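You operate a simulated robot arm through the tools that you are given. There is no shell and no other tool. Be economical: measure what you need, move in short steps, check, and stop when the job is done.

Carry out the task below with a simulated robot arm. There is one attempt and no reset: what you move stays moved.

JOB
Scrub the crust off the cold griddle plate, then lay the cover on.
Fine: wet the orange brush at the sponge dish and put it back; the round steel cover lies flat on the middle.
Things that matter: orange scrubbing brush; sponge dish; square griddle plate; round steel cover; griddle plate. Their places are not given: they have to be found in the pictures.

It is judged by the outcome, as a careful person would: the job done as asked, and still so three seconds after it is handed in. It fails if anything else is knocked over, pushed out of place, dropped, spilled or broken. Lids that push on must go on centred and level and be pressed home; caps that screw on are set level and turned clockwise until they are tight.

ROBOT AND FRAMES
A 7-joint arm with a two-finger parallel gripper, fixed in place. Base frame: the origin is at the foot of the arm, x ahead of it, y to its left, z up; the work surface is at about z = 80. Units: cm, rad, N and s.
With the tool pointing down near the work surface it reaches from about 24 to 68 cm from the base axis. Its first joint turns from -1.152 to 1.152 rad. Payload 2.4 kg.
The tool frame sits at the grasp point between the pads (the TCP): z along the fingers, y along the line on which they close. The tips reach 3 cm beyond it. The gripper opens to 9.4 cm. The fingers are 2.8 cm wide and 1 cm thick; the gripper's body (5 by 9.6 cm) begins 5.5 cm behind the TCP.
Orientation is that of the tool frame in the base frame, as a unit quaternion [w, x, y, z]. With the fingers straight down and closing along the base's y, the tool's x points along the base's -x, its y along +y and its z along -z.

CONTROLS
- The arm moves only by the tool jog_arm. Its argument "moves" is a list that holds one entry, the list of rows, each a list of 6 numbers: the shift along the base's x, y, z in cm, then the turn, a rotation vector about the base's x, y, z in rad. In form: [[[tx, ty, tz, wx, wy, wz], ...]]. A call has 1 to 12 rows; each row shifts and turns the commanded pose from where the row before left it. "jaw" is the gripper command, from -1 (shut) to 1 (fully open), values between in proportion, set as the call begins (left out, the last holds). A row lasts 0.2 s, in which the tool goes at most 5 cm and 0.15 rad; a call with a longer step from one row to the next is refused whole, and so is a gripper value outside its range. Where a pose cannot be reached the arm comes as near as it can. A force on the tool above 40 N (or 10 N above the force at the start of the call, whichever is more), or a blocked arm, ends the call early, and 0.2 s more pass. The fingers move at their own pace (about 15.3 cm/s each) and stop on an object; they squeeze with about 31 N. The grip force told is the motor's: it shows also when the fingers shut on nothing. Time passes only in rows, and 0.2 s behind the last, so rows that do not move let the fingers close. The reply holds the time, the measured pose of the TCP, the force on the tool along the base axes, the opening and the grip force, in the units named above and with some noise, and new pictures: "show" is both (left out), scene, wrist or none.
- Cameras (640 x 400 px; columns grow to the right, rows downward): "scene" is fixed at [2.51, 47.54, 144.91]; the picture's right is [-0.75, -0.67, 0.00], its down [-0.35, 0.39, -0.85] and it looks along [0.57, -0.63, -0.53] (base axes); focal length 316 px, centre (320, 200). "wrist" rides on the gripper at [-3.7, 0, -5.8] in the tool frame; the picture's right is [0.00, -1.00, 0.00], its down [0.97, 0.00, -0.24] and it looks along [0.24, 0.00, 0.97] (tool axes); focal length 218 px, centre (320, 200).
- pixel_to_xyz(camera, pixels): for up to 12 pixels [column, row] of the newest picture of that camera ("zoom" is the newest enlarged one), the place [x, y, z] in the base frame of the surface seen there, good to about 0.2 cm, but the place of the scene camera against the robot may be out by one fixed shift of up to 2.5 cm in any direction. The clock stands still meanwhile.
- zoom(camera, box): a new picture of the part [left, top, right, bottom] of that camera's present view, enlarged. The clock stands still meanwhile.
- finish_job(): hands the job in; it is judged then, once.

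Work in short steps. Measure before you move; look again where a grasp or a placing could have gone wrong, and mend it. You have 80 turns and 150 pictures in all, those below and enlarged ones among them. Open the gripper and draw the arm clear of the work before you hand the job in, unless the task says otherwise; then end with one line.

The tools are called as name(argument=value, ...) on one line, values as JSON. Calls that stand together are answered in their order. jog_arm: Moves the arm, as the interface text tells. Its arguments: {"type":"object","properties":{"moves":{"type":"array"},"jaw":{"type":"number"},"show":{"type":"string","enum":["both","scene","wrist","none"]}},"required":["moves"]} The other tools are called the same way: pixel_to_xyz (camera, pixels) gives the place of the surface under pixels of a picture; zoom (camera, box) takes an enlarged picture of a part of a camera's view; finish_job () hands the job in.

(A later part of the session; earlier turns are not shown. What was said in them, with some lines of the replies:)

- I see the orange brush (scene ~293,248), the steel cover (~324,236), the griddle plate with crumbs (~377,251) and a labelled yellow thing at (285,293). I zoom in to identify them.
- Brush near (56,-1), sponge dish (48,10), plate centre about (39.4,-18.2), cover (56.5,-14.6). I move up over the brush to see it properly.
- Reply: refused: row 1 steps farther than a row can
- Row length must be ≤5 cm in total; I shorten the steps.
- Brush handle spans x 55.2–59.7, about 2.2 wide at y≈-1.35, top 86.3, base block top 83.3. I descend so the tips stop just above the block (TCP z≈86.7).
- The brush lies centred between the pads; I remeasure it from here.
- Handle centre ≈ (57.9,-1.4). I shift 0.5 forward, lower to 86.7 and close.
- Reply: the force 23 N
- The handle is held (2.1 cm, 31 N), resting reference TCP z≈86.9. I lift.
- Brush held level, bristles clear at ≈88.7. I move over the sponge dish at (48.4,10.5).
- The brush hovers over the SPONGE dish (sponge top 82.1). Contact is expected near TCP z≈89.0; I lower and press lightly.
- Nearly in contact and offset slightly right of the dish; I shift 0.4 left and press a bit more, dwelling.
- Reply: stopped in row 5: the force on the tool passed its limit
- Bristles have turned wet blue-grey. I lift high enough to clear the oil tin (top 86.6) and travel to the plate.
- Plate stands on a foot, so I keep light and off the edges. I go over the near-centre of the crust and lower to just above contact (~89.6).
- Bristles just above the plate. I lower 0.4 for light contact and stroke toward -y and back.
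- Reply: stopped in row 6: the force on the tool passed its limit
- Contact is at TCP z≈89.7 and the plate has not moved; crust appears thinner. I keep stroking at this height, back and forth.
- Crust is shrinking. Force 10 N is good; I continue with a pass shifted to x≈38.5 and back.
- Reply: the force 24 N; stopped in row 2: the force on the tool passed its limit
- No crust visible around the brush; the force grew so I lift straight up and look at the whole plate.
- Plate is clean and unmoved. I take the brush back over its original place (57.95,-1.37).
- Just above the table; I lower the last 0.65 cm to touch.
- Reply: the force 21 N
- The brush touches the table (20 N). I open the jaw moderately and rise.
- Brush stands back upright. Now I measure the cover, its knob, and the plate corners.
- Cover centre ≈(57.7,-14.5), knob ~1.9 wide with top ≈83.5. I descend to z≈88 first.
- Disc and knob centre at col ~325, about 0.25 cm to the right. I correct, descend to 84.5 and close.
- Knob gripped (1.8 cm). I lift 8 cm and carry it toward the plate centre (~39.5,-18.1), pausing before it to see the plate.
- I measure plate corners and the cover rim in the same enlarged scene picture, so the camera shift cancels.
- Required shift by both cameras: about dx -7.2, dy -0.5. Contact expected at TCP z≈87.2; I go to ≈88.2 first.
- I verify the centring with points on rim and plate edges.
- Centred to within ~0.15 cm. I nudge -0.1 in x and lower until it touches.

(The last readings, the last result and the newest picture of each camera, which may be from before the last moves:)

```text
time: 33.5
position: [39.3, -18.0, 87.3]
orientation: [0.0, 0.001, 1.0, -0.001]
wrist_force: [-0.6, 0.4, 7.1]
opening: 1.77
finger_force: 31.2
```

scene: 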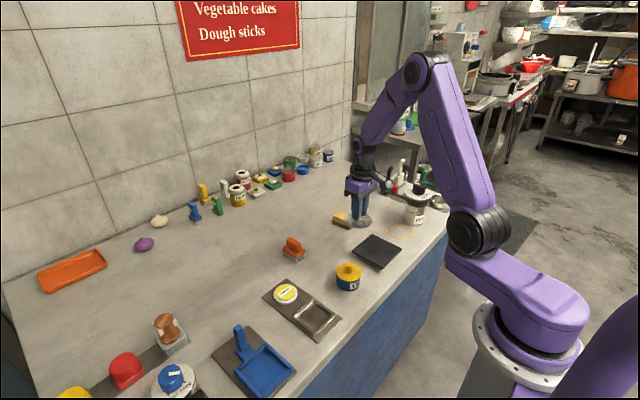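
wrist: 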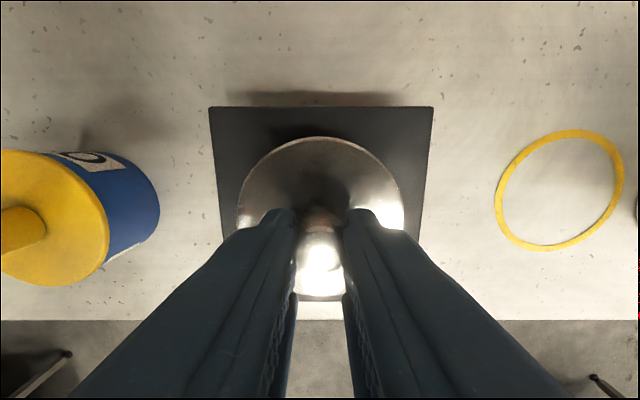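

Contact at 7 N. I open the fingers and check.

jog_arm(moves=[[[0, 0, 0, 0, 0, 0], [0, 0, 0, 0, 0, 0], [0, 0, 0, 0, 0, 0]]], jaw=0.1, show="none")

jog_arm(moves=[[[0, 0, 2, 0, 0, 0], [0, 0, 4, 0, 0, 0], [0, 0, 4, 0, 0, 0], [0, 0, 4, 0, 0, 0], [0, 0, 4, 0, 0, 0], [0, 0, 4, 0, 0, 0], [0, 0, 0, 0, 0, 0]]], jaw=0.1)

zoom(camera="scene", box=[260, 200, 440, 310])

```text
time: 34.3
position: [39.3, -17.94, 87.2]
orientation: [0.0, 0.001, 1.0, 0.002]
wrist_force: [0.2, 0.3, 0.5]
opening: 5.16
finger_force: 0.0
```

```text
time: 35.9
position: [39.11, -17.96, 109.45]
orientation: [0.0, 0.001, 1.0, 0.0]
wrist_force: [0.1, -0.2, -0.2]
opening: 5.16
finger_force: 0.0
```

scene: 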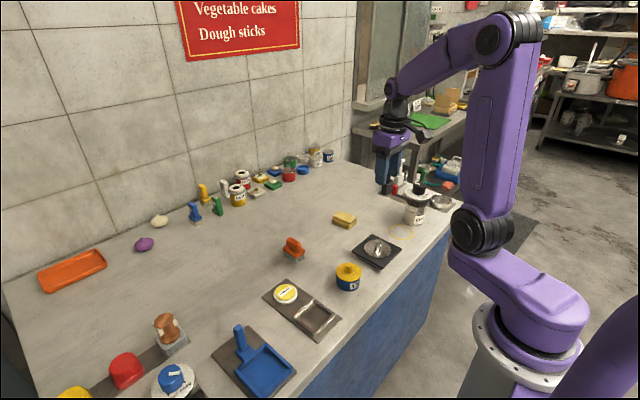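
wrist: 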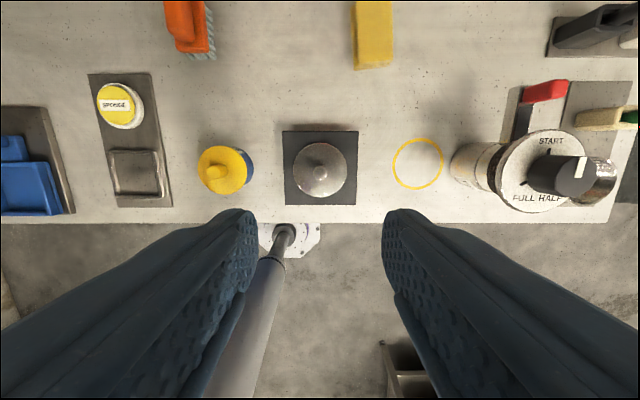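

```text
3.56 times, centred on (350, 255) of scene
```

zoom: 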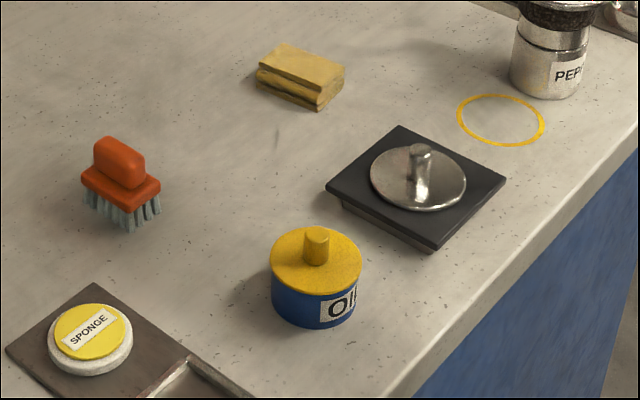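

Cover lies flat and centred on the clean plate, brush is back in its place, and the arm is clear with the gripper open. I hand in.

finish_job()

```text
The job is handed in.
```

I wetted the orange brush at the sponge dish, scrubbed the crust off the griddle plate, put the brush back where it stood, and laid the round steel cover flat on the middle of the plate.
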